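You operate a simulated robot arm through the tools that you are given. There is no shell and no other tool. Be economical: measure what you need, move in short steps, check, and stop when the job is done.

Carry out the task below with a simulated two-armed robot. There is one attempt and no reset: what you move stays moved.

Task
Push the infeed drip drawer shut. Press the green water button three times. Press the blue water button two times. Open the core tube door, put the lower core on the top of the long steel bench away on the top of the blue bench and shut the door again. Take the blue high bin and put it on the left stand top. Put the green dish in the inside of the clear basin. Open the lower drawer of the green bench, take the green plastic block on the top of the short steel bench and put it away in the inside of the lower drawer of the green bench, then shut the drawer. The order is free. Set down upright: lower core.

Only the result counts: the job must be done as asked and must still hold three seconds after the hand-in. Knocking over, shifting, dropping, spilling or breaking anything else fails it.

Robot
Two 7-joint arms with two-finger parallel grippers on one trunk, on a base that drives. Base frame: it is fixed to the floor where the robot stands at the start and does not move with it; the origin is under the middle of the robot, x ahead of it, y to its left, z up. Lengths are in m, angles in degrees, forces in N, time in s.
The left shoulder is at the start at [0.11, 0.169, 1.546], the right one opposite. With the tool pointing down near the work surface each hand reaches from about 0.34 to 0.7 m from the robot's upright axis, wherever it stands, measured 20 degrees to its own side. Places, roughly: blue high bin (13x9x8 cm) [-1, 5.8, 0.9]; blue water button [0.2, 6.5, 0.9]; core tube door [3.9, 7.3, 1]; green dish (12x10x3 cm) [-3.7, 4, 0.9]; green plastic block (11x5x5 cm) [-4, 3.8, 0.9]; green water button [1.2, 7.2, 0.7]; infeed drip drawer [0.8, -0.1, 0.9]; inside of the clear basin [-4.3, 3, 0.9]; inside of the lower drawer of the green bench [-3.6, 2.1, 0.4]; left stand top [2.7, 4.4, 0.8]; lower core (10x10x12 cm) [-0.3, 6, 0.9]; lower drawer of the green bench [-3.5, 2.2, 0.5]; top of the blue bench [4.3, 6.9, 0.8]. Payload 1.57 kg a hand.
The TCP of each hand is the grasp point between the finger pads, 0.03 m short of the fingertips. In the tool frame z runs along the fingers and y along their closing line. Largest opening 0.08 m; finger width 0.017, thickness 0.012; the body of the gripper, 0.04 by 0.082 m, starts 0.08 m behind the TCP.
Orientation is told as [roll, pitch, yaw] about the base's x, y, z axes, in that order, counted from this pose: with the fingers straight down and closing along the base's y, the tool's x points along the base's -x, its y along +y and its z along -z.

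Tools
- The arms move only by the tool apply_moves. It takes "left_moves", "right_moves" or both (then of equal length, played together; a hand with none holds still); each is a list of rows, each a list of 7 numbers: the finger opening in mm, from 0 to 80, then the shift along the tool's x, y, z in units of 500 mm (1.0 is 500 mm), then the turn, a rotation vector about the tool's x, y, z in units of 180 degrees (1.0 is 180 degrees). In form: [[hand, x, y, z, rx, ry, rz], ...]. A call has 1 to 12 rows; each row is the pose to reach, as a shift and turn from the pose commanded when the call began, along the tool's axes at that moment. A call with a number of a shift or a turn outside -1 to 1 is refused whole. Rows are played at 5 a second. More than 0.05 m and 8.6 degrees between two rows, or a gripper value outside its range, and nothing of the call is played. Where a pose cannot be reached the arm comes as near as it can. A force on the tool above 40 N (or 10 N above the force at the start of the call, whichever is more), or a blocked arm, ends the call early, and 0.2 s more pass. Each finger travels about 0.072 m/s and halts on what it meets, pressing with about 23 N; the grip force reading is that of the motor and also rises with nothing between the fingers. The clock runs only during rows and for 0.2 s after the last one: add rows that repeat a pose to give the fingers time. The reply holds the time, the measured pose of the TCP, the force on the tool along the base axes, the opening and the grip force, in the units named above and with some noise, with the torque about the TCP (base axes, N m) and any sound that the robot's microphone picked up.
- Cameras (640 x 400 px; columns grow to the right, rows downward): "scene" is now at [0.1571, -0.0103, 1.7264]; the picture's right is [-0.14, -0.99, 0.00], its down [-0.78, 0.11, -0.62] and it looks along [0.61, -0.09, -0.78] (base axes); focal length 264 px, centre (320, 200). "left" rides on the left gripper at [0.072, 0.007, -0.122] in its tool frame; the picture's right is [-0.09, 1.00, 0.00], its down [-0.84, -0.08, -0.54] and it looks along [-0.54, -0.05, 0.84] (tool axes); focal length 238 px, centre (320, 200). "right" rides on the right gripper at [0.072, -0.007, -0.122] in its tool frame; the picture's right is [0.09, 1.00, 0.00], its down [-0.84, 0.08, -0.54] and it looks along [-0.54, 0.05, 0.84] (tool axes); focal length 238 px, centre (320, 200).
- capture(camera): a new picture of that camera. No time passes.
- move_column(by): slides the trunk up (or, below 0, down) by that many m; the arms and the scene camera ride with it, the base frame stays. It gives what a move gives, with no picture.
- drive_base(legs): drives the robot by 1 to 6 legs, each [ahead, left, turn to the left] in m, m and degrees, along the robot's own axes; the way and the turn of a leg run together, so that a leg with both is an arc; at most 1.5 m and 180 degrees a leg. The arms and the cameras ride along, it lands a little off, and it stops where it bumps. It gives what a move gives.
- head_to(pan, tilt): turns the head with the scene camera to pan (to the left, within 86 degrees either way) and tilt (down, from -29 to 69), counted from straight ahead of the robot. It gives what a move gives.
- pixel_to_xyz(camera, pixels): for up to 12 pixels [column, row] of the newest picture of that camera ("zoom" is the newest enlarged one), the place [x, y, z] in the base frame of the surface seen there, good to about 0.003 m. No time passes.
- inspect(camera, box): a new picture of the part [left, top, right, bottom] of that camera's present view, enlarged. No time passes.
- job_done(): hands the job in; it is judged then, once.

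Work in short steps. Measure before you move; look again where a grasp or a placing could have gone wrong, and mend it. You have 145 turns and 198 pictures in all, those below and enlarged ones among them. Open the grippers and draw the arms clear of the work before you hand the job in, unless the task says otherwise.

The tools are called after "Emit:" as a command line: name --argument value ..., lists and objects as JSON in quotes. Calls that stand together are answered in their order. apply_moves: Moves the arms, as the interface text tells. Its arguments: {"type":"object","properties":{"left_moves":{"type":"array","items":{"type":"array","items":{"type":"number"}}},"right_moves":{"type":"array","items":{"type":"array","items":{"type":"number"}}}},"required":[]} The other tools are called the same way: move_column (by) slides the trunk up or down; drive_base (legs) drives the base; head_to (pan, tilt) turns the head that bears the scene camera; capture (camera) takes a picture; pixel_to_xyz (camera, pixels) gives the place of the surface under pixels of a picture; inspect (camera, box) takes an enlarged picture of a part of a camera's view; job_done () hands the job in.

At the start:

```text
time: 0.0
left_ee_pos: [0.6685, 0.2429, 1.1603]
left_orientation: [0.0, 0.0, 0.1]
left_force: [0.1, 0.8, 0.2]
left_wrist_torque: [-0.02, 0.01, 0.0]
left_width: 0.08
left_finger_force: 0.0
right_ee_pos: [0.6081, -0.3688, 1.2815]
right_orientation: [0.1, 0.0, -0.1]
right_force: [-1.0, -1.2, 0.1]
right_wrist_torque: [0.0, -0.02, 0.02]
right_width: 0.0797
right_finger_force: 0.0
trunk travel left (down, up): [-0.86, 0.03]
robot x, y, heading: [0.0031, -0.0001, 0.0]
head pan, tilt: [-8.2, 51.7]
```

scene: 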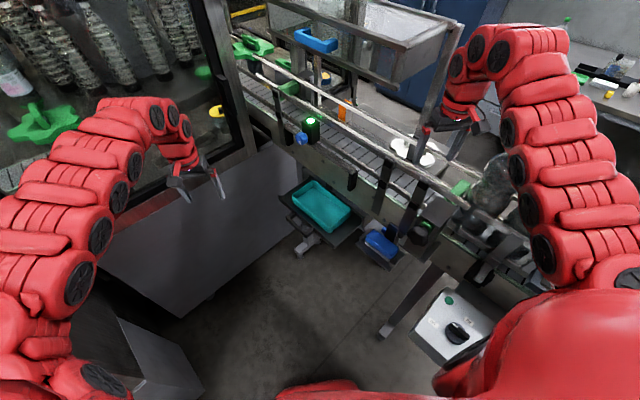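
right: 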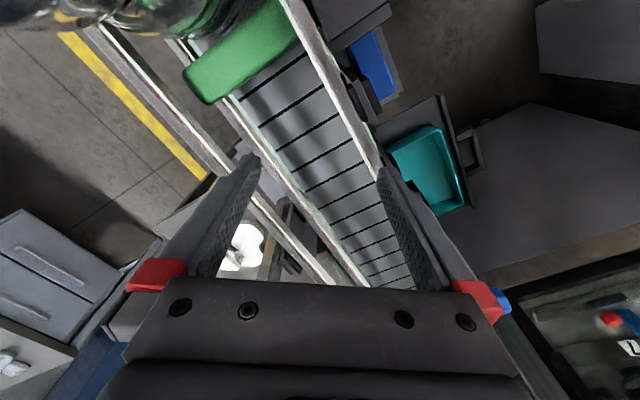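
left: 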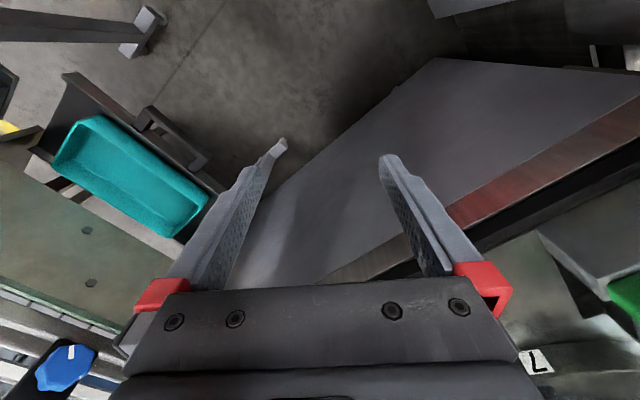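

The scene picture shows a teal tray near (320,205) and a blue tray near (380,243), both possibly the drip drawer. I measure them and enlarge the view.

Emit:
inspect --camera "scene" --box '[240, 100, 480, 300]'

Emit:
pixel_to_xyz --camera "scene" --pixels '[[320, 205], [290, 200], [325, 240], [355, 220], [380, 243], [305, 235], [370, 250], [400, 262], [300, 137], [450, 330]]'

```text
2.00 times, centred on (360, 200) of scene
```

zoom: 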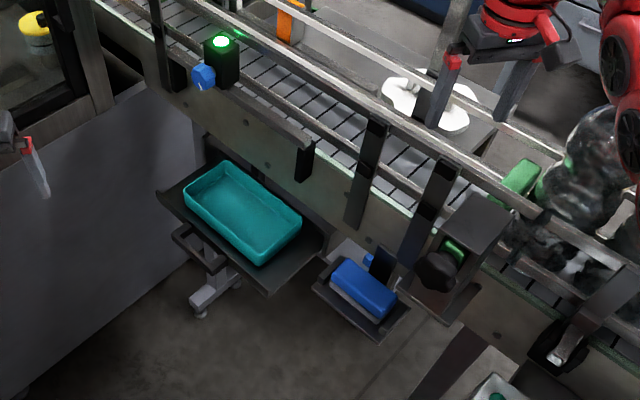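

```text
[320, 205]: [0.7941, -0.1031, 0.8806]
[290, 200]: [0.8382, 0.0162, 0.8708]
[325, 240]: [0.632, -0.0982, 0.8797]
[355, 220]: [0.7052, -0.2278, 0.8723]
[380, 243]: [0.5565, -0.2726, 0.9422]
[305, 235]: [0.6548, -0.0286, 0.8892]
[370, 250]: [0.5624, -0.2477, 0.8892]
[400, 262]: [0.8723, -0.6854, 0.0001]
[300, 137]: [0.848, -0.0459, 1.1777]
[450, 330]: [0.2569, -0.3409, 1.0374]
```

The teal drawer matches the given place. I measure its front edge, corners and handle in the enlarged picture.

Emit:
pixel_to_xyz --camera "zoom" --pixels '[[165, 198], [200, 232], [262, 290], [320, 250], [205, 160], [180, 240], [200, 255], [215, 268], [230, 262], [250, 140], [350, 180], [350, 215]]'

Emit:
inspect --camera "left" --box '[0, 50, 240, 250]'

```text
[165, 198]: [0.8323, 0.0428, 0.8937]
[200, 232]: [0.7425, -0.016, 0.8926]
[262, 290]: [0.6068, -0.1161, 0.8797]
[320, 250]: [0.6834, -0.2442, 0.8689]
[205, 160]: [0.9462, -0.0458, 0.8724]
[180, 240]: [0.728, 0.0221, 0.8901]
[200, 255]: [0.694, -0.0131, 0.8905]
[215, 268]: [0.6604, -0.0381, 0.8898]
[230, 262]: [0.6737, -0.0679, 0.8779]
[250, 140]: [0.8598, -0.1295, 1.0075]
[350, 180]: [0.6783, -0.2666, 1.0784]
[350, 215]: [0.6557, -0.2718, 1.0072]
```

```text
2.00 times, centred on (120, 150) of left
```

zoom: 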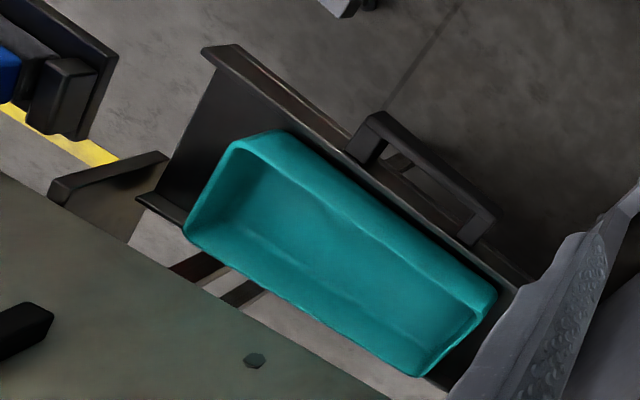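

Front edge runs (0.832,0.043)→(0.607,-0.116), so the push direction is about (0.577,-0.817), with the handle bar near (0.694,-0.008,0.89). I bring the closed left hand in front of the handle, tilted 60° along the push direction.

Emit:
apply_moves --left_moves '[[0, 0.0125, -0.035, 0.05, 0.034, -0.024, 0], [0, 0.025, -0.07, 0.1, 0.068, -0.048, 0], [0, 0.0375, -0.105, 0.15, 0.102, -0.072, 0], [0, 0.05, -0.14, 0.2, 0.136, -0.096, 0], [0, 0.0625, -0.175, 0.25, 0.17, -0.12, 0], [0, 0.075, -0.21, 0.3, 0.204, -0.144, 0], [0, 0.0875, -0.245, 0.35, 0.238, -0.168, 0], [0, 0.1, -0.28, 0.4, 0.272, -0.192, 0], [0, 0.1, -0.28, 0.4, 0.272, -0.192, 0]]'

Emit:
capture --camera "left"

Emit:
capture --camera "scene"

```text
time: 2.0
left_ee_pos: [0.6187, 0.104, 0.9601]
left_orientation: [-54.6, -29.9, 15.6]
left_force: [0.7, 0.4, 0.5]
left_wrist_torque: [0.0, 0.02, -0.06]
left_width: 0.0002
left_finger_force: 21.1
left hand out of reach, approached as far as the arm can: row 2, 3, 4, 5, 6
right_ee_pos: [0.6091, -0.3703, 1.2809]
right_orientation: [0.1, 0.0, 0.0]
right_force: [0.9, -0.3, -0.3]
right_wrist_torque: [0.03, 0.0, 0.02]
right_width: 0.0802
right_finger_force: 0.1
trunk travel left (down, up): [-0.86, 0.03]
robot x, y, heading: [0.0005, 0.0019, -0.2]
head pan, tilt: [-8.2, 51.7]
```

```text
192 pictures are left
```

left: 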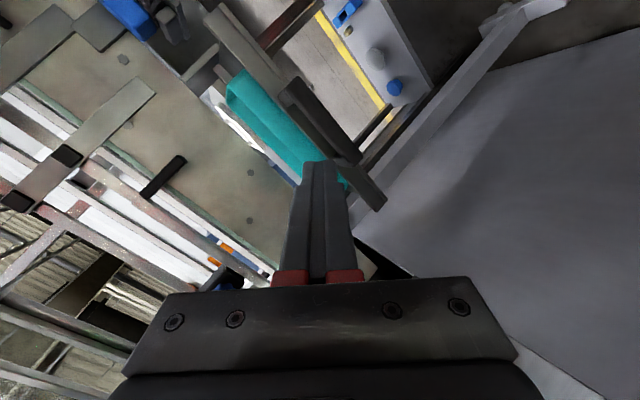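

```text
191 pictures are left
```

scene: 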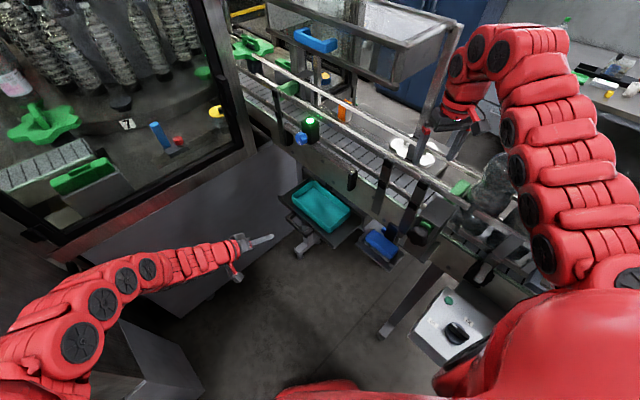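

The hand is in place; the handle shows at roughly (320,110)-(375,190) in the left view. I measure it.

Emit:
pixel_to_xyz --camera "left" --pixels '[[290, 95], [320, 120], [345, 150], [365, 185], [350, 140], [300, 85], [375, 205], [250, 170], [318, 170], [170, 175], [280, 140]]'

Emit:
inspect --camera "left" --box '[200, 40, 440, 240]'

```text
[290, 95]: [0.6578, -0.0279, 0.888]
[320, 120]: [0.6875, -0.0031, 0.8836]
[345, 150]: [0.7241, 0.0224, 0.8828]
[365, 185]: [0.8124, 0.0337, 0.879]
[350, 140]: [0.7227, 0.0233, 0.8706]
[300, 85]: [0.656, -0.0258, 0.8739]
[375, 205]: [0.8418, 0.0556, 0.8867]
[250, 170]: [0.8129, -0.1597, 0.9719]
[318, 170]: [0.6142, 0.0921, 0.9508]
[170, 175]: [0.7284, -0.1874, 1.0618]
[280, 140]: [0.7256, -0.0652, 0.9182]
```

```text
2.00 times, centred on (320, 140) of left
```

zoom: 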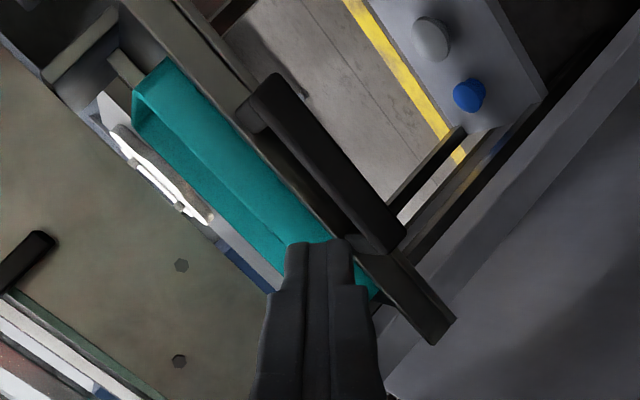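

The handle's front face centre is about (0.69,0.00,0.879). I go down 0.066 and then push along the normal, slowly after contact.

Emit:
apply_moves --left_moves '[[0, 0.033, 0.0467, 0.033, 0, 0, 0], [0, 0.066, 0.0934, 0.066, 0, 0, 0], [0, 0.0429, 0.0607, 0.1353, 0, 0, 0], [0, 0.0198, 0.028, 0.2046, 0, 0, 0], [0, 0.0083, 0.0117, 0.2392, 0, 0, 0], [0, -0.0032, -0.0046, 0.2738, 0, 0, 0], [0, -0.0148, -0.021, 0.3085, 0, 0, 0], [0, -0.0263, -0.0373, 0.3431, 0, 0, 0], [0, -0.0379, -0.0537, 0.3778, 0, 0, 0], [0, -0.0494, -0.07, 0.4124, 0, 0, 0]]'

Emit:
capture --camera "scene"

```text
time: 4.2
left_ee_pos: [0.711, -0.0609, 0.9056]
left_orientation: [-54.5, -29.9, 15.6]
left_force: [0.0, 0.3, 0.1]
left_wrist_torque: [0.01, 0.0, 0.0]
left_width: 0.0
left_finger_force: 21.1
left hand out of reach, approached as far as the arm can: row 8, 9, 10
right_ee_pos: [0.6097, -0.37, 1.2813]
right_orientation: [0.1, 0.0, 0.0]
right_force: [0.6, -0.3, 0.8]
right_wrist_torque: [0.01, 0.02, -0.05]
right_width: 0.0799
right_finger_force: 0.1
trunk travel left (down, up): [-0.86, 0.03]
robot x, y, heading: [-0.0009, -0.0001, -0.0]
head pan, tilt: [-8.2, 51.7]
```

```text
189 pictures are left
```

scene: 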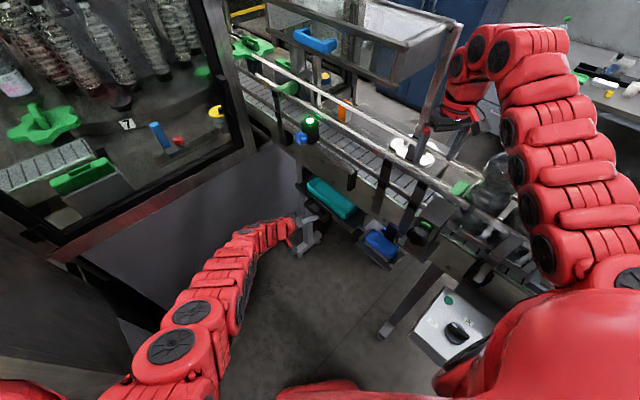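

The drawer moved about 0.09 m in, then the arm ran out of reach. I back the hand off 0.06, and then drive ahead a little; first a look at the floor ahead.

Emit:
apply_moves --left_moves '[[0, 0.0173, 0.0245, -0.052, 0, 0, 0], [0, 0.0346, 0.049, -0.1039, 0, 0, 0], [0, 0.0519, 0.0735, -0.1559, 0, 0, 0]]'

Emit:
pixel_to_xyz --camera "scene" --pixels '[[385, 330], [440, 270], [300, 350], [415, 335], [230, 360], [180, 330], [330, 190], [310, 240]]'

Emit:
head_to --pan 0 --tilt 69

Emit:
capture --camera "scene"

```text
time: 5.0
left_ee_pos: [0.6585, 0.0126, 0.9066]
left_orientation: [-54.6, -29.9, 15.7]
left_force: [0.2, -0.5, 0.5]
left_wrist_torque: [-0.01, 0.02, 0.01]
left_width: 0.0002
left_finger_force: 20.9
right_ee_pos: [0.6071, -0.3687, 1.2818]
right_orientation: [0.0, 0.0, 0.0]
right_force: [-0.4, 0.3, 0.1]
right_wrist_torque: [-0.02, -0.04, 0.0]
right_width: 0.0799
right_finger_force: 0.1
trunk travel left (down, up): [-0.86, 0.03]
robot x, y, heading: [-0.0015, -0.0013, -0.1]
head pan, tilt: [-8.2, 51.7]
```

```text
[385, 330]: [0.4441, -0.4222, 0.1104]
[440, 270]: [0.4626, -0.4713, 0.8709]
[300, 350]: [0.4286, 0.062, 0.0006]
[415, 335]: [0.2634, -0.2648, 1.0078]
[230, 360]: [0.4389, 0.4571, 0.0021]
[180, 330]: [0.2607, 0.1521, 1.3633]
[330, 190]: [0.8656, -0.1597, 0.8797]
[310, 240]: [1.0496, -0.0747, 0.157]
```

```text
time: 5.8
left_ee_pos: [0.6589, 0.0137, 0.9053]
left_orientation: [-54.8, -29.9, 15.8]
left_force: [-0.1, 0.7, -0.2]
left_wrist_torque: [0.04, 0.03, 0.0]
left_width: 0.0
left_finger_force: 21.7
right_ee_pos: [0.6085, -0.3691, 1.2807]
right_orientation: [0.0, -0.1, 0.0]
right_force: [1.0, 0.2, 0.0]
right_wrist_torque: [-0.01, -0.01, 0.02]
right_width: 0.08
right_finger_force: 0.0
trunk travel left (down, up): [-0.86, 0.03]
robot x, y, heading: [0.001, 0.0012, -0.1]
head pan, tilt: [0.0, 68.8]
```

```text
188 pictures are left
```

scene: 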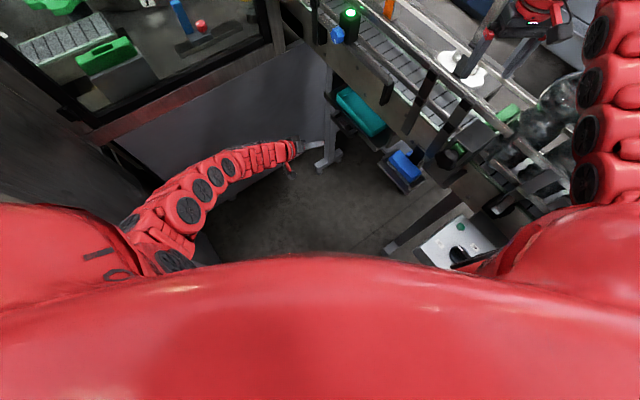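

The floor ahead is free; the pedestal is to the right. I drive 0.10 ahead and 0.05 left.

Emit:
drive_base --legs '[[0.1, 0.05, 0]]'

Emit:
capture --camera "left"

```text
time: 7.0
left_ee_pos: [0.7462, 0.0545, 0.9088]
left_orientation: [-54.6, -30.2, 15.5]
left_force: [0.0, -0.7, 0.4]
left_wrist_torque: [0.0, 0.0, 0.01]
left_width: 0.0
left_finger_force: 20.9
right_ee_pos: [0.688, -0.3363, 1.2825]
right_orientation: [0.1, 0.0, -1.3]
right_force: [-0.5, 0.1, 0.5]
right_wrist_torque: [-0.01, -0.01, -0.01]
right_width: 0.0799
right_finger_force: 0.1
trunk travel left (down, up): [-0.86, 0.03]
robot x, y, heading: [0.0852, 0.0454, -0.4]
head pan, tilt: [0.0, 68.8]
stopped in leg 1: the robot was blocked; the commanded pose is now the measured one
```

```text
187 pictures are left
```

left: 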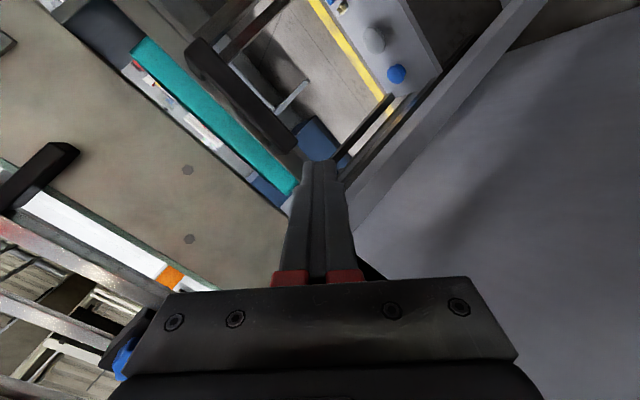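

The drive was blocked after 0.085 m. I check the scene and the right camera to see what was touched.

Emit:
capture --camera "scene"

Emit:
capture --camera "right"

Emit:
pixel_to_xyz --camera "left" --pixels '[[200, 60], [240, 100], [280, 140], [190, 50], [150, 55], [280, 185]]'

```text
186 pictures are left
```

scene: 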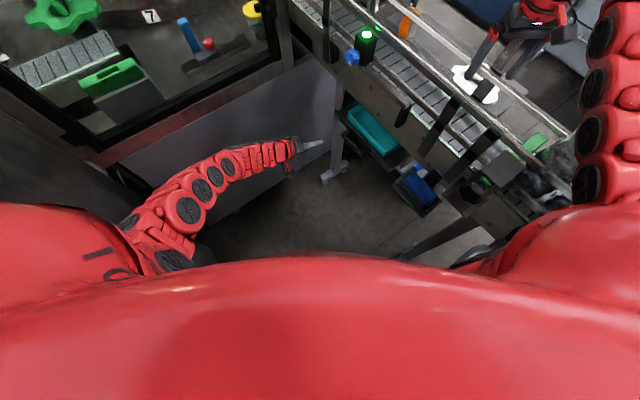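

```text
185 pictures are left
```

right: 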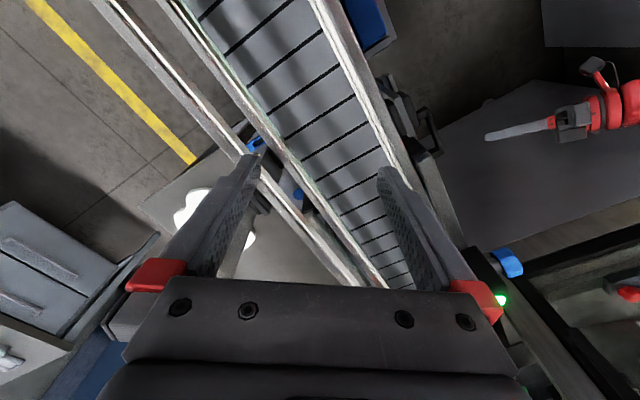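

```text
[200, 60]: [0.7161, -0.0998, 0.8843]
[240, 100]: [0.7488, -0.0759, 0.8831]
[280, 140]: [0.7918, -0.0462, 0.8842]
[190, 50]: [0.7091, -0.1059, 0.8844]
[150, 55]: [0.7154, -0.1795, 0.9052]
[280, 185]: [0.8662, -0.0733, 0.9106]
```

The handle centre is now (0.749,-0.075,0.883). I realign laterally and push on until it stops.

Emit:
apply_moves --left_moves '[[0, 0.056, -0.046, 0.033, 0, 0, 0], [0, 0.1123, -0.0924, 0.0666, 0, 0, 0], [0, 0.0892, -0.1251, 0.1359, 0, 0, 0], [0, 0.0777, -0.1414, 0.1705, 0, 0, 0], [0, 0.0661, -0.1578, 0.2052, 0, 0, 0], [0, 0.0546, -0.1741, 0.2398, 0, 0, 0], [0, 0.0431, -0.1904, 0.2744, 0, 0, 0], [0, 0.0315, -0.2068, 0.3091, 0, 0, 0], [0, 0.02, -0.2231, 0.3437, 0, 0, 0], [0, 0.0085, -0.2395, 0.3784, 0, 0, 0]]'

Emit:
capture --camera "left"

Emit:
capture --camera "scene"

```text
time: 8.2
left_ee_pos: [0.746, -0.0735, 0.8941]
left_orientation: [-54.7, -29.9, 15.3]
left_force: [-2.0, 3.0, 2.8]
left_wrist_torque: [-0.07, -0.08, -0.02]
left_width: 0.0
left_finger_force: 21.2
right_ee_pos: [0.6865, -0.335, 1.2835]
right_orientation: [0.0, 0.0, -1.5]
right_force: [0.9, -0.2, -0.1]
right_wrist_torque: [0.01, -0.02, 0.0]
right_width: 0.08
right_finger_force: 0.0
trunk travel left (down, up): [-0.86, 0.03]
robot x, y, heading: [0.0895, 0.0464, -0.4]
head pan, tilt: [0.0, 68.8]
stopped in row 6 (left hand): the force on the tool passed its limit at 101 N (the readings are from after the stop); the commanded pose is now the measured one
```

```text
184 pictures are left
```

left: 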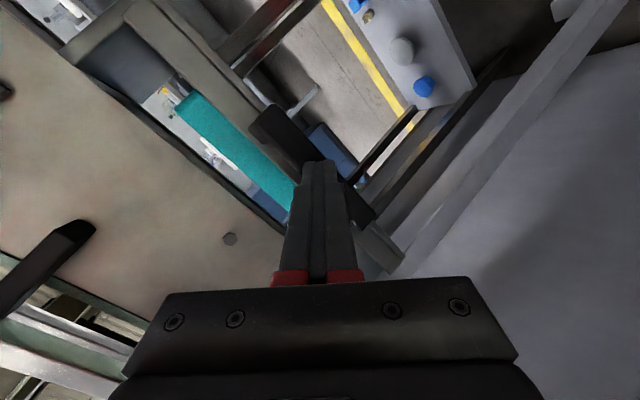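

```text
183 pictures are left
```

scene: 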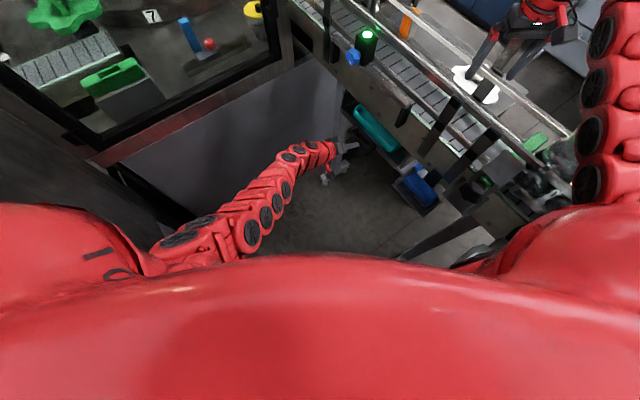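

A force spike stopped the push after about 2 cm more. I measure how far the front panel stands from the machine face.

Emit:
inspect --camera "left" --box '[60, 0, 420, 300]'

Emit:
pixel_to_xyz --camera "left" --pixels '[[265, 120], [285, 145], [175, 45], [210, 80], [390, 260], [150, 105], [265, 215], [230, 240], [95, 60], [180, 100], [360, 220]]'

```text
1.33 times, centred on (240, 150) of left
```

zoom: 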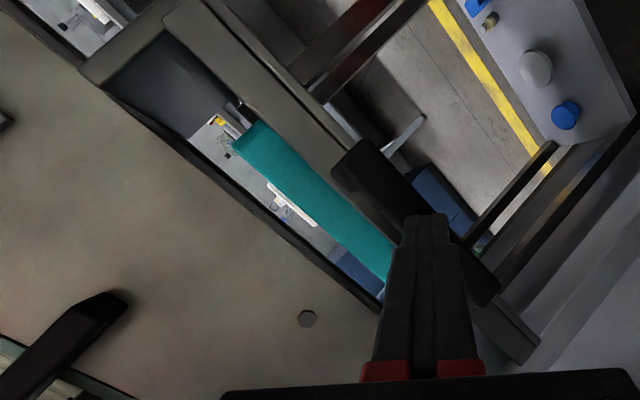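

```text
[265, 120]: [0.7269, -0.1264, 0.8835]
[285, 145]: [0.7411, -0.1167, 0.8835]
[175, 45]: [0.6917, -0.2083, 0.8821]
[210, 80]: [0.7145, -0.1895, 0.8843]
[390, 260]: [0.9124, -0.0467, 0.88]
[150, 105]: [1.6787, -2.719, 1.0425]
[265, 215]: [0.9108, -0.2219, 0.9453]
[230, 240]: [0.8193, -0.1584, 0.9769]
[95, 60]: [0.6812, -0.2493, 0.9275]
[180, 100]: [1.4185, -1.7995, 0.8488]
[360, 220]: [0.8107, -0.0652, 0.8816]
```

The front panel is at about n=0.565 and the machine face at 0.60, so roughly 3 cm remain. I push on slowly in 5 mm rows.

Emit:
apply_moves --left_moves '[[0, -0.0029, -0.0041, 0.0087, 0, 0, 0], [0, -0.0058, -0.0082, 0.0173, 0, 0, 0], [0, -0.0087, -0.0123, 0.026, 0, 0, 0], [0, -0.0115, -0.0163, 0.0346, 0, 0, 0], [0, -0.0144, -0.0204, 0.0433, 0, 0, 0], [0, -0.0173, -0.0245, 0.052, 0, 0, 0], [0, -0.0202, -0.0286, 0.0606, 0, 0, 0], [0, -0.0231, -0.0327, 0.0693, 0, 0, 0], [0, -0.026, -0.0368, 0.0779, 0, 0, 0], [0, -0.0289, -0.0409, 0.0866, 0, 0, 0]]'

Emit:
capture --camera "left"

```text
time: 8.6
left_ee_pos: [0.746, -0.0741, 0.8953]
left_orientation: [-54.8, -29.9, 15.3]
left_force: [-14.0, 9.2, 13.8]
left_wrist_torque: [-0.33, -0.19, -0.16]
left_width: 0.0001
left_finger_force: 21.3
right_ee_pos: [0.6858, -0.3342, 1.2833]
right_orientation: [0.2, 0.0, -1.6]
right_force: [0.7, 0.5, 0.2]
right_wrist_torque: [-0.02, -0.04, -0.01]
right_width: 0.0799
right_finger_force: 0.0
trunk travel left (down, up): [-0.86, 0.03]
robot x, y, heading: [0.0879, 0.0462, -0.3]
head pan, tilt: [0.0, 68.8]
stopped in row 1 (left hand): the force on the tool passed its limit at 50 N (the readings are from after the stop); the commanded pose is now the measured one
```

```text
181 pictures are left
```

left: 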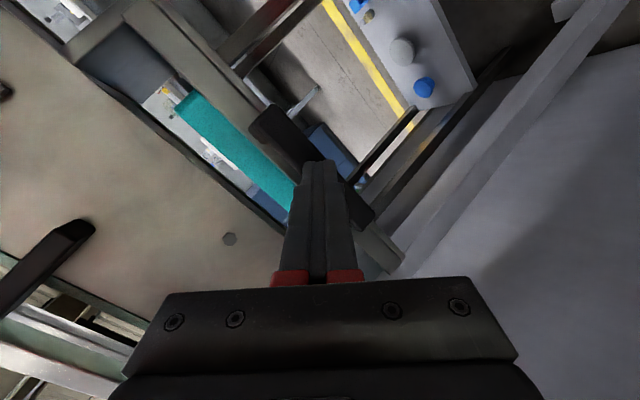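

The push is stiff here. I look closely from the scene camera to see whether the drawer is shut or the hand is touching something else.

Emit:
inspect --camera "scene" --box '[280, 80, 460, 230]'

```text
2.67 times, centred on (370, 155) of scene
```

zoom: 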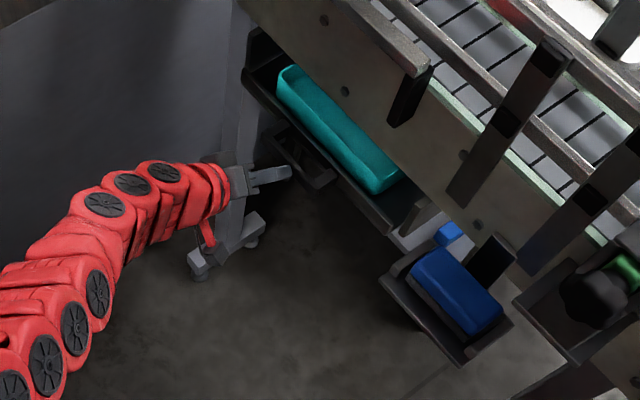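

The contact is at the handle. I retreat, lower the hand and level it to look under the machine's side plate.

Emit:
apply_moves --left_moves '[[0, 0.0289, 0.0409, -0.0866, 0, 0, 0], [0, 0.0577, 0.0817, -0.1732, 0.0284, -0.02, 0], [0, 0.085, 0.121, -0.146, 0.0568, -0.04, 0], [0, 0.113, 0.16, -0.118, 0.085, -0.06, 0], [0, 0.14, 0.2, -0.09, 0.1135, -0.08, 0], [0, 0.168, 0.238, -0.063, 0.1135, -0.08, 0]]'

Emit:
capture --camera "left"

```text
time: 10.0
left_ee_pos: [0.6624, 0.0082, 0.8765]
left_orientation: [-79.7, -34.8, 28.9]
left_force: [-0.1, 1.3, 0.0]
left_wrist_torque: [0.01, 0.0, -0.01]
left_width: 0.0
left_finger_force: 21.3
left hand out of reach, approached as far as the arm can: row 4, 5, 6
right_ee_pos: [0.6871, -0.3383, 1.2815]
right_orientation: [0.2, 0.1, -1.4]
right_force: [-0.7, 0.5, 0.3]
right_wrist_torque: [0.03, 0.0, 0.0]
right_width: 0.0799
right_finger_force: 0.0
trunk travel left (down, up): [-0.86, 0.03]
robot x, y, heading: [0.0882, 0.0477, -0.3]
head pan, tilt: [0.0, 68.8]
```

```text
179 pictures are left
```

left: 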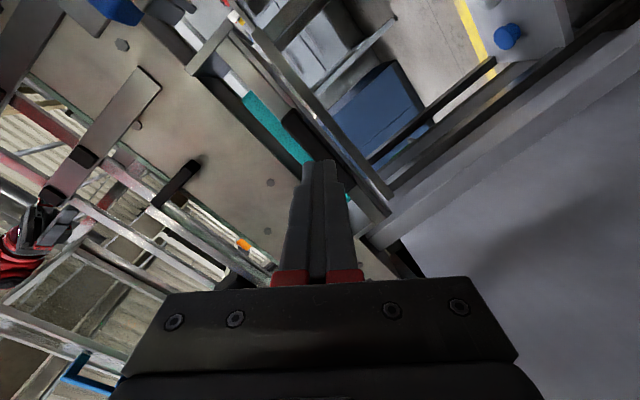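

I enlarge the drawer region of this view.

Emit:
inspect --camera "left" --box '[180, 30, 420, 240]'

Emit:
pixel_to_xyz --camera "left" --pixels '[[235, 40], [300, 80], [350, 160], [285, 125], [300, 130], [250, 105], [270, 180], [195, 65]]'

```text
1.90 times, centred on (300, 135) of left
```

zoom: 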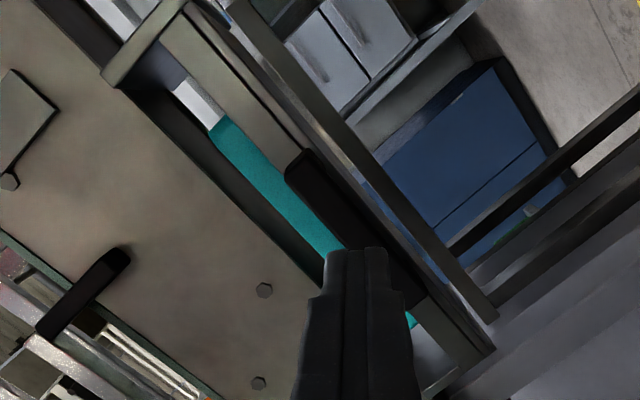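

```text
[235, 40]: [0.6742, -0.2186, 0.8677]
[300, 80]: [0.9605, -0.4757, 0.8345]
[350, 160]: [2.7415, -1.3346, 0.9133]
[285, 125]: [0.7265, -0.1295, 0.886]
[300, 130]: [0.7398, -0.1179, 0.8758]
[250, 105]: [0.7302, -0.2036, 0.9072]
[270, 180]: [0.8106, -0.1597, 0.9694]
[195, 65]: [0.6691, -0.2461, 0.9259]
```

The fixed side arm ends at n≈0.568, the same plane as the front panel, and the push met a hard stop, so the drawer is shut. I now fold both arms back into compact poses for driving.

Emit:
apply_moves --left_moves '[[0, -0.0283, -0.0497, -0.058, -0.0322, 0.0227, 0], [0, -0.0567, -0.0993, -0.116, -0.0643, 0.0454, 0], [0, -0.085, -0.149, -0.174, -0.0965, 0.0681, 0], [0, -0.1133, -0.1987, -0.232, -0.1287, 0.0908, 0], [0, -0.1417, -0.2483, -0.29, -0.1608, 0.1135, 0], [0, -0.17, -0.298, -0.348, -0.193, 0.1363, 0], [0, -0.1983, -0.3477, -0.406, -0.2252, 0.159, 0], [0, -0.2267, -0.3973, -0.464, -0.2573, 0.1817, 0], [0, -0.255, -0.447, -0.522, -0.2895, 0.2044, 0], [0, -0.2833, -0.4967, -0.58, -0.3217, 0.2271, 0], [0, -0.3117, -0.5463, -0.638, -0.3538, 0.2498, 0], [0, -0.34, -0.596, -0.696, -0.386, 0.2725, 0]]' --right_moves '[[0, 0.04, 0.01, -0.02, 0, 0, 0], [0, 0.08, 0.02, -0.04, 0, 0, 0], [0, 0.12, 0.03, -0.06, 0, 0, 0], [0, 0.16, 0.04, -0.08, 0, 0, 0], [0, 0.2, 0.05, -0.1, 0, 0, 0], [0, 0.24, 0.06, -0.11, 0, 0, 0], [0, 0.28, 0.07, -0.12, 0, 0, 0], [0, 0.32, 0.08, -0.13, 0, 0, 0], [0, 0.36, 0.09, -0.13, 0, 0, 0], [0, 0.4, 0.1, -0.14, 0, 0, 0], [0, 0.44, 0.11, -0.14, 0, 0, 0], [0, 0.48, 0.12, -0.14, 0, 0, 0]]'

Emit:
head_to --pan 80 --tilt 20

Emit:
capture --camera "scene"

```text
time: 12.6
left_ee_pos: [0.7283, 0.2259, 1.2139]
left_orientation: [-0.4, 0.3, -0.4]
left_force: [-0.1, 0.0, -0.4]
left_wrist_torque: [0.03, -0.02, 0.0]
left_width: 0.0002
left_finger_force: 21.5
left hand out of reach, approached as far as the arm can: row 3, 4, 5, 6, 7, 8, 9, 10, 11, 12
right_ee_pos: [0.6495, -0.3618, 1.2801]
right_orientation: [0.2, 0.1, -1.2]
right_force: [0.3, 0.6, 0.0]
right_wrist_torque: [-0.01, -0.04, 0.0]
right_width: 0.0
right_finger_force: 20.9
right hand out of reach, approached as far as the arm can: row 1, 2, 3, 4, 5, 6, 7, 8, 9, 10, 11, 12
trunk travel left (down, up): [-0.86, 0.03]
robot x, y, heading: [0.0912, 0.0449, -0.2]
head pan, tilt: [0.0, 68.8]
```

```text
time: 14.1
left_ee_pos: [0.73, 0.2264, 1.2106]
left_orientation: [-0.6, 0.3, -0.4]
left_force: [0.8, 0.1, 0.3]
left_wrist_torque: [0.01, 0.02, -0.01]
left_width: 0.0001
left_finger_force: 21.0
right_ee_pos: [0.6508, -0.3626, 1.2782]
right_orientation: [0.1, 0.2, -1.3]
right_force: [-0.6, 0.1, 0.2]
right_wrist_torque: [0.0, 0.0, 0.0]
right_width: 0.0
right_finger_force: 20.9
trunk travel left (down, up): [-0.86, 0.03]
robot x, y, heading: [0.0857, 0.0414, 0.1]
head pan, tilt: [80.0, 20.0]
```

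```text
177 pictures are left
```

scene: 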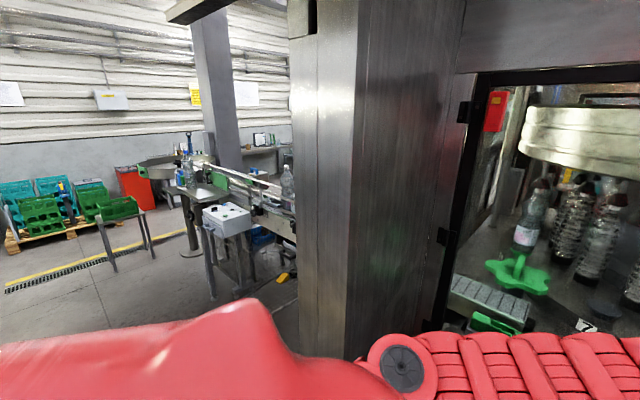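

The arms cannot fold further with the tool down, but they are high. I measure the machine pillar and the floor to plan a way out.

Emit:
pixel_to_xyz --camera "scene" --pixels '[[320, 300], [360, 250], [470, 150], [220, 290], [245, 215], [230, 250], [110, 265], [60, 330], [190, 240], [120, 320], [285, 180], [180, 170]]'

Emit:
head_to --pan -80 --tilt 25

Emit:
capture --camera "scene"

```text
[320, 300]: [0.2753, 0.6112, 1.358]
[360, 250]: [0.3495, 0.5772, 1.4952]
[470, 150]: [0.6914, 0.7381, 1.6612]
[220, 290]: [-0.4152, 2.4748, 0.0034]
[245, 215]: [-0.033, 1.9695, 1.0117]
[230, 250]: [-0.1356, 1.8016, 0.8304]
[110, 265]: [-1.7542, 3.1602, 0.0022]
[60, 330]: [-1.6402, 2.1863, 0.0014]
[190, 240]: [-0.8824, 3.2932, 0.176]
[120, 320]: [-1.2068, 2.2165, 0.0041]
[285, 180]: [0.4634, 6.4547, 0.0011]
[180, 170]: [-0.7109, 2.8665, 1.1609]
```

```text
time: 16.6
left_ee_pos: [0.7295, 0.2258, 1.2119]
left_orientation: [-0.6, 0.4, -0.4]
left_force: [0.2, 0.4, -0.8]
left_wrist_torque: [-0.03, 0.01, 0.0]
left_width: 0.0
left_finger_force: 21.5
right_ee_pos: [0.6505, -0.3619, 1.2782]
right_orientation: [0.1, 0.1, -1.3]
right_force: [-0.1, 0.5, -0.9]
right_wrist_torque: [0.01, 0.0, -0.01]
right_width: 0.0002
right_finger_force: 21.8
trunk travel left (down, up): [-0.86, 0.03]
robot x, y, heading: [0.0887, 0.0456, -0.3]
head pan, tilt: [-80.0, 25.0]
```

```text
176 pictures are left
```

scene: 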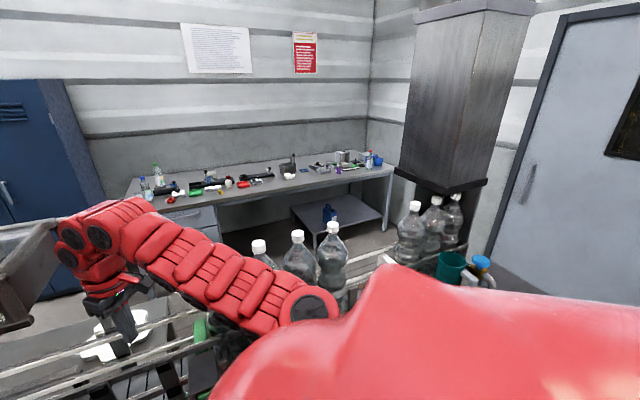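

The pillar at (0.3,0.6) blocks turning left here, so I back off 0.5 m first and then look left-behind.

Emit:
drive_base --legs '[[-0.5, 0.0, 0]]'

Emit:
head_to --pan 86 --tilt 30

Emit:
capture --camera "scene"

```text
time: 19.5
left_ee_pos: [0.2295, 0.2265, 1.2104]
left_orientation: [-0.6, 0.4, -0.2]
left_force: [0.6, 0.3, -0.2]
left_wrist_torque: [-0.01, 0.03, 0.02]
left_width: 0.0002
left_finger_force: 21.5
right_ee_pos: [0.1519, -0.3598, 1.2789]
right_orientation: [0.2, 0.2, -1.3]
right_force: [0.0, 0.5, 0.2]
right_wrist_torque: [0.02, -0.01, -0.01]
right_width: 0.0001
right_finger_force: 21.2
trunk travel left (down, up): [-0.86, 0.03]
robot x, y, heading: [-0.4095, 0.048, -0.1]
head pan, tilt: [-80.0, 25.0]
```

```text
time: 22.1
left_ee_pos: [0.2274, 0.2289, 1.212]
left_orientation: [-0.6, 0.3, -0.2]
left_force: [-0.5, -0.8, 0.5]
left_wrist_torque: [0.03, -0.05, 0.03]
left_width: 0.0
left_finger_force: 21.3
right_ee_pos: [0.1502, -0.3599, 1.2786]
right_orientation: [0.1, 0.1, -1.1]
right_force: [0.1, 0.3, 0.7]
right_wrist_torque: [0.01, -0.01, 0.02]
right_width: 0.0
right_finger_force: 20.9
trunk travel left (down, up): [-0.86, 0.03]
robot x, y, heading: [-0.4135, 0.0447, -0.1]
head pan, tilt: [85.9, 30.0]
```

```text
175 pictures are left
```

scene: 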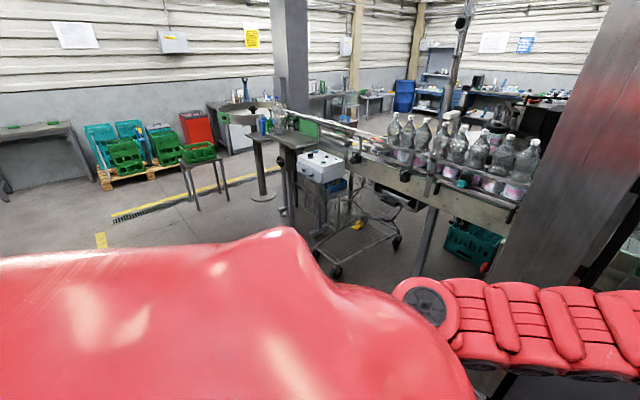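

The room lies to the left-behind. I turn left 140° in place (nearest obstacle 0.88 m away) and look.

Emit:
drive_base --legs '[[0, 0, 140]]'

Emit:
head_to --pan 0 --tilt 20

Emit:
capture --camera "scene"

```text
time: 28.3
left_ee_pos: [-1.0272, 0.3078, 1.2118]
left_orientation: [-0.6, 0.3, 140.7]
left_force: [0.4, -0.7, -0.4]
left_wrist_torque: [-0.01, -0.03, -0.02]
left_width: 0.0
left_finger_force: 21.6
right_ee_pos: [-0.5974, 0.716, 1.2795]
right_orientation: [0.1, 0.1, 139.7]
right_force: [0.2, 0.6, -0.4]
right_wrist_torque: [-0.04, 0.02, 0.0]
right_width: 0.0
right_finger_force: 21.5
trunk travel left (down, up): [-0.86, 0.03]
robot x, y, heading: [-0.4103, 0.0431, 140.9]
head pan, tilt: [85.9, 30.0]
```

```text
time: 29.9
left_ee_pos: [-1.0265, 0.3082, 1.2109]
left_orientation: [-0.5, 0.2, 140.8]
left_force: [-0.6, 0.7, 0.9]
left_wrist_torque: [0.01, 0.0, -0.02]
left_width: 0.0001
left_finger_force: 21.8
right_ee_pos: [-0.5954, 0.7166, 1.2778]
right_orientation: [0.1, 0.1, 139.8]
right_force: [-0.2, 0.6, 0.3]
right_wrist_torque: [0.0, 0.01, 0.02]
right_width: 0.0001
right_finger_force: 20.9
trunk travel left (down, up): [-0.86, 0.03]
robot x, y, heading: [-0.4176, 0.0477, 141.0]
head pan, tilt: [0.0, 20.0]
```

```text
174 pictures are left
```

scene: 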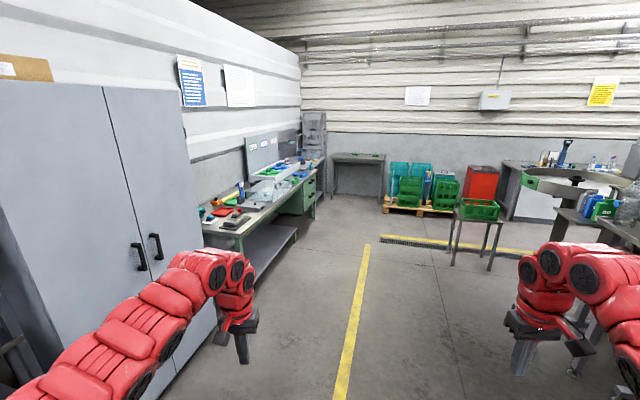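

The green bench with drawers is ahead-left near (300,195). I measure key points.

Emit:
pixel_to_xyz --camera "scene" --pixels '[[180, 350], [235, 240], [300, 200], [320, 190], [265, 262], [360, 160], [480, 220], [460, 262], [345, 340], [210, 250], [275, 170], [420, 195]]'

Emit:
inspect --camera "scene" --box '[190, 90, 430, 290]'

```text
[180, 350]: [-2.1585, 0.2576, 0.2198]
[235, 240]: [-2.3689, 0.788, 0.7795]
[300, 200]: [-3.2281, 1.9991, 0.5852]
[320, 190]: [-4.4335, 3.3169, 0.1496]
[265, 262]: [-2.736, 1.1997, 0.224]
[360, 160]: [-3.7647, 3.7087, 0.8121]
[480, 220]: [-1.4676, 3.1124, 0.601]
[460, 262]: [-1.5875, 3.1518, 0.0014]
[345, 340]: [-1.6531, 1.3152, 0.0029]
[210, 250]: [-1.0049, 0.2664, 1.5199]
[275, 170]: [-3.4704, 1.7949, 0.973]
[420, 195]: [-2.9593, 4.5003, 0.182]
```

```text
2.00 times, centred on (310, 190) of scene
```

zoom: 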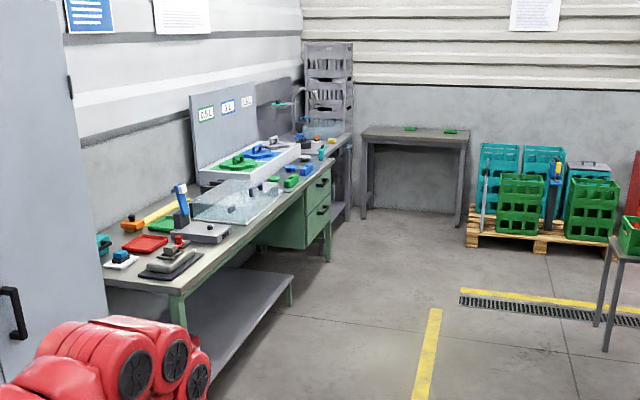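

The short steel bench (at about (-3.8,3.7)) carries two green items; the green bench has its drawers toward the room. I drive to about (-2.6,2.2) and face 125°.

Emit:
drive_base --legs '[[1.48, -0.14, 0], [1.48, -0.14, 0], [0, 0, -15.5]]'

Emit:
head_to --pan 15 --tilt 30

Emit:
capture --camera "scene"

```text
time: 45.1
left_ee_pos: [-3.0633, 2.5391, 1.2115]
left_orientation: [-0.6, 0.3, 125.4]
left_force: [-0.6, -0.7, 0.2]
left_wrist_torque: [0.03, 0.02, 0.01]
left_width: 0.0
left_finger_force: 21.3
right_ee_pos: [-2.5416, 2.8184, 1.2791]
right_orientation: [0.1, 0.2, 124.5]
right_force: [0.1, 1.5, 0.2]
right_wrist_torque: [0.01, 0.01, 0.0]
right_width: 0.0
right_finger_force: 21.3
trunk travel left (down, up): [-0.86, 0.03]
robot x, y, heading: [-2.5402, 2.1203, 125.7]
head pan, tilt: [0.0, 20.0]
```

```text
time: 45.9
left_ee_pos: [-3.063, 2.5389, 1.2119]
left_orientation: [-0.7, 0.3, 125.3]
left_force: [0.1, 0.0, 0.6]
left_wrist_torque: [0.02, 0.01, 0.03]
left_width: 0.0
left_finger_force: 21.2
right_ee_pos: [-2.5404, 2.8186, 1.2781]
right_orientation: [0.0, 0.1, 124.5]
right_force: [0.8, -0.2, 0.0]
right_wrist_torque: [0.01, 0.0, 0.01]
right_width: 0.0
right_finger_force: 21.5
trunk travel left (down, up): [-0.86, 0.03]
robot x, y, heading: [-2.5417, 2.1234, 125.8]
head pan, tilt: [15.0, 30.0]
```

```text
172 pictures are left
```

scene: 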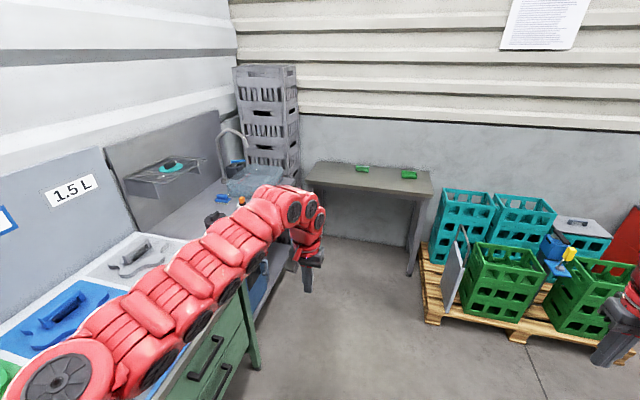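

I measure the two green items, the bench edge, the basin and the green bench's drawers.

Emit:
pixel_to_xyz --camera "scene" --pixels '[[362, 168], [408, 173], [310, 185], [420, 196], [255, 180], [245, 190], [210, 345], [260, 370], [260, 255], [210, 385], [425, 280], [450, 280]]'

Emit:
inspect --camera "scene" --box '[190, 120, 450, 280]'

```text
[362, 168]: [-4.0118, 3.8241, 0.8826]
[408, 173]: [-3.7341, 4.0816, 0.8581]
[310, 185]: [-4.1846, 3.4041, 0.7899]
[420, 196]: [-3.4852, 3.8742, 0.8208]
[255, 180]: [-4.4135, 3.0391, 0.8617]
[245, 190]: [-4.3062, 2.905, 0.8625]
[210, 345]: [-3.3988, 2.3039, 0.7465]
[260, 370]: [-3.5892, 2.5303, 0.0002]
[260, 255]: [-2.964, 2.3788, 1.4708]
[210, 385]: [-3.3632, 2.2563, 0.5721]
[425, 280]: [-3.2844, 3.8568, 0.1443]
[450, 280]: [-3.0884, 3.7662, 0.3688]
```

```text
2.46 times, centred on (320, 200) of scene
```

zoom: 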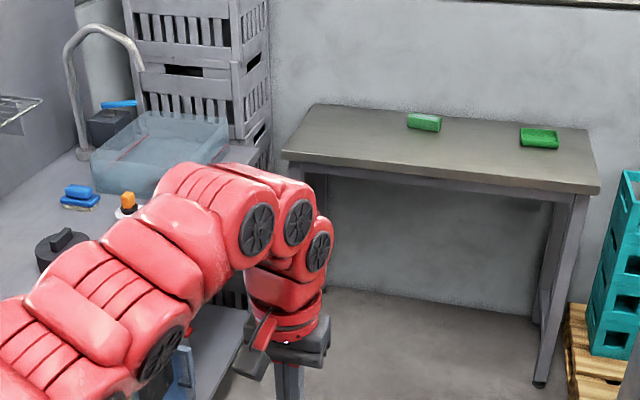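

Block at (-4.01,3.82), dish at (-3.73,4.08), bench edge about 0.25–0.3 m before them. I drive to about (-3.50,3.40) facing 124° so that the left hand gets the block and the right hand the dish.

Emit:
drive_base --legs '[[0.85, 0.02, -1.5], [0.75, 0.04, 0]]'

Emit:
head_to --pan 0 --tilt 50

Emit:
capture --camera "scene"

```text
time: 54.1
left_ee_pos: [-4.0128, 3.8454, 1.2125]
left_orientation: [-0.6, 0.3, 123.9]
left_force: [-0.2, 0.9, 0.8]
left_wrist_torque: [0.04, 0.0, 0.01]
left_width: 0.0003
left_finger_force: 20.9
right_ee_pos: [-3.4817, 4.1107, 1.2792]
right_orientation: [0.1, 0.1, 123.0]
right_force: [0.6, -0.5, 0.3]
right_wrist_torque: [0.03, -0.01, 0.03]
right_width: 0.0
right_finger_force: 21.0
trunk travel left (down, up): [-0.86, 0.03]
robot x, y, heading: [-3.5012, 3.418, 124.0]
head pan, tilt: [15.0, 30.0]
```

```text
time: 55.0
left_ee_pos: [-4.0117, 3.8455, 1.2111]
left_orientation: [-0.6, 0.3, 123.9]
left_force: [0.8, -0.9, -0.5]
left_wrist_torque: [-0.02, -0.03, -0.01]
left_width: 0.0
left_finger_force: 21.6
right_ee_pos: [-3.4833, 4.1128, 1.2788]
right_orientation: [0.1, 0.2, 122.9]
right_force: [-0.3, -0.2, 0.2]
right_wrist_torque: [0.01, -0.01, 0.03]
right_width: 0.0
right_finger_force: 21.3
trunk travel left (down, up): [-0.86, 0.03]
robot x, y, heading: [-3.502, 3.4188, 124.3]
head pan, tilt: [0.0, 50.0]
```

```text
170 pictures are left
```

scene: 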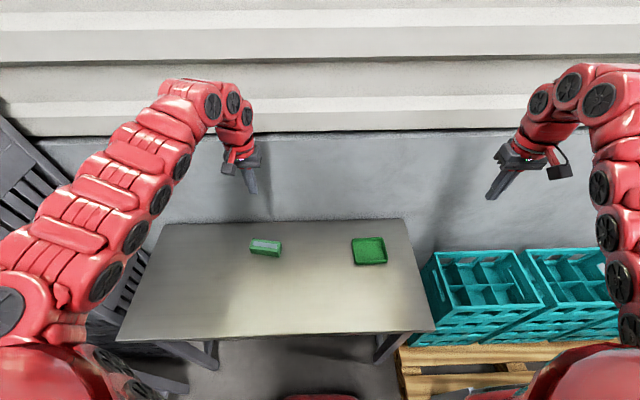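

Both hands hang above the bench, the left nearly above the block at (265,247). I zoom in and measure block and dish geometry.

Emit:
inspect --camera "scene" --box '[230, 210, 410, 290]'

Emit:
capture --camera "left"

Emit:
pixel_to_xyz --camera "scene" --pixels '[[253, 242], [279, 244], [265, 245], [266, 252], [353, 240], [383, 238], [357, 263], [386, 260], [370, 250], [330, 280], [120, 335], [430, 325]]'

```text
3.56 times, centred on (320, 250) of scene
```

zoom: 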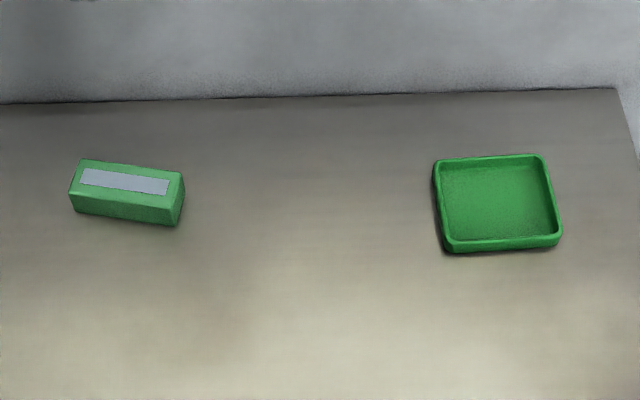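

```text
168 pictures are left
```

left: 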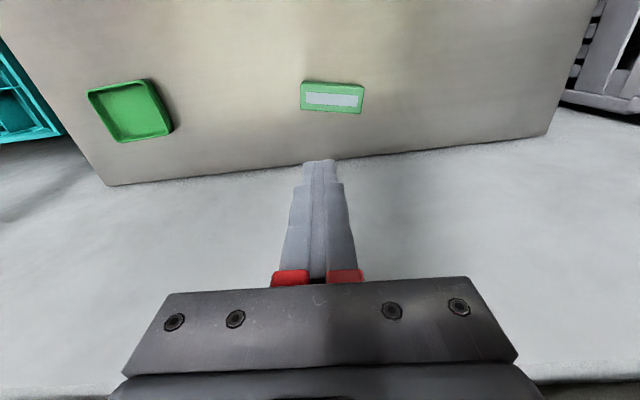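

```text
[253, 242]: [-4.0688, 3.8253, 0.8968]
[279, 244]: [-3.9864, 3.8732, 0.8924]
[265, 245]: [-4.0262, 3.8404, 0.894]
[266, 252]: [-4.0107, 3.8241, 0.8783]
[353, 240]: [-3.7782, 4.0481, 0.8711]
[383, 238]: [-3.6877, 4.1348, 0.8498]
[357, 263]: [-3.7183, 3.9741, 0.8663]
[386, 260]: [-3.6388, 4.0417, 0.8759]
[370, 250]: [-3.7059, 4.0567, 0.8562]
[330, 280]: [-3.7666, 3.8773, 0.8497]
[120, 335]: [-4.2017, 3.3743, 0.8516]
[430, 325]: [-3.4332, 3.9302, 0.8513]
```

Bench top z≈0.85, block top ≈0.895. I measure block corners from the left camera, and take the right camera picture for the dish.

Emit:
pixel_to_xyz --camera "left" --pixels '[[303, 84], [363, 88], [361, 112], [302, 107], [332, 97], [92, 93], [149, 82], [170, 130], [117, 140]]'

Emit:
capture --camera "right"

```text
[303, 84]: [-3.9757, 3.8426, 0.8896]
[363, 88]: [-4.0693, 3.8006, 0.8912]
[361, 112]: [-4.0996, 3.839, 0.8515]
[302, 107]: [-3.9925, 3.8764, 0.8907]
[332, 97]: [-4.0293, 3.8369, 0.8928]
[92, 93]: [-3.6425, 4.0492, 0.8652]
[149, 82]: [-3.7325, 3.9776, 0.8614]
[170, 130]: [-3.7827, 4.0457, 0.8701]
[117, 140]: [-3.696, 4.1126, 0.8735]
```

```text
167 pictures are left
```

right: 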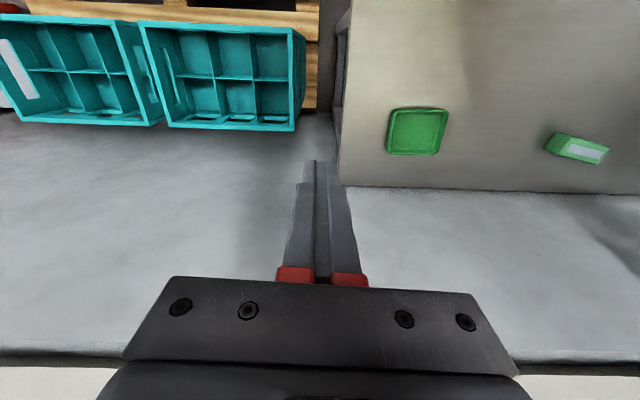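

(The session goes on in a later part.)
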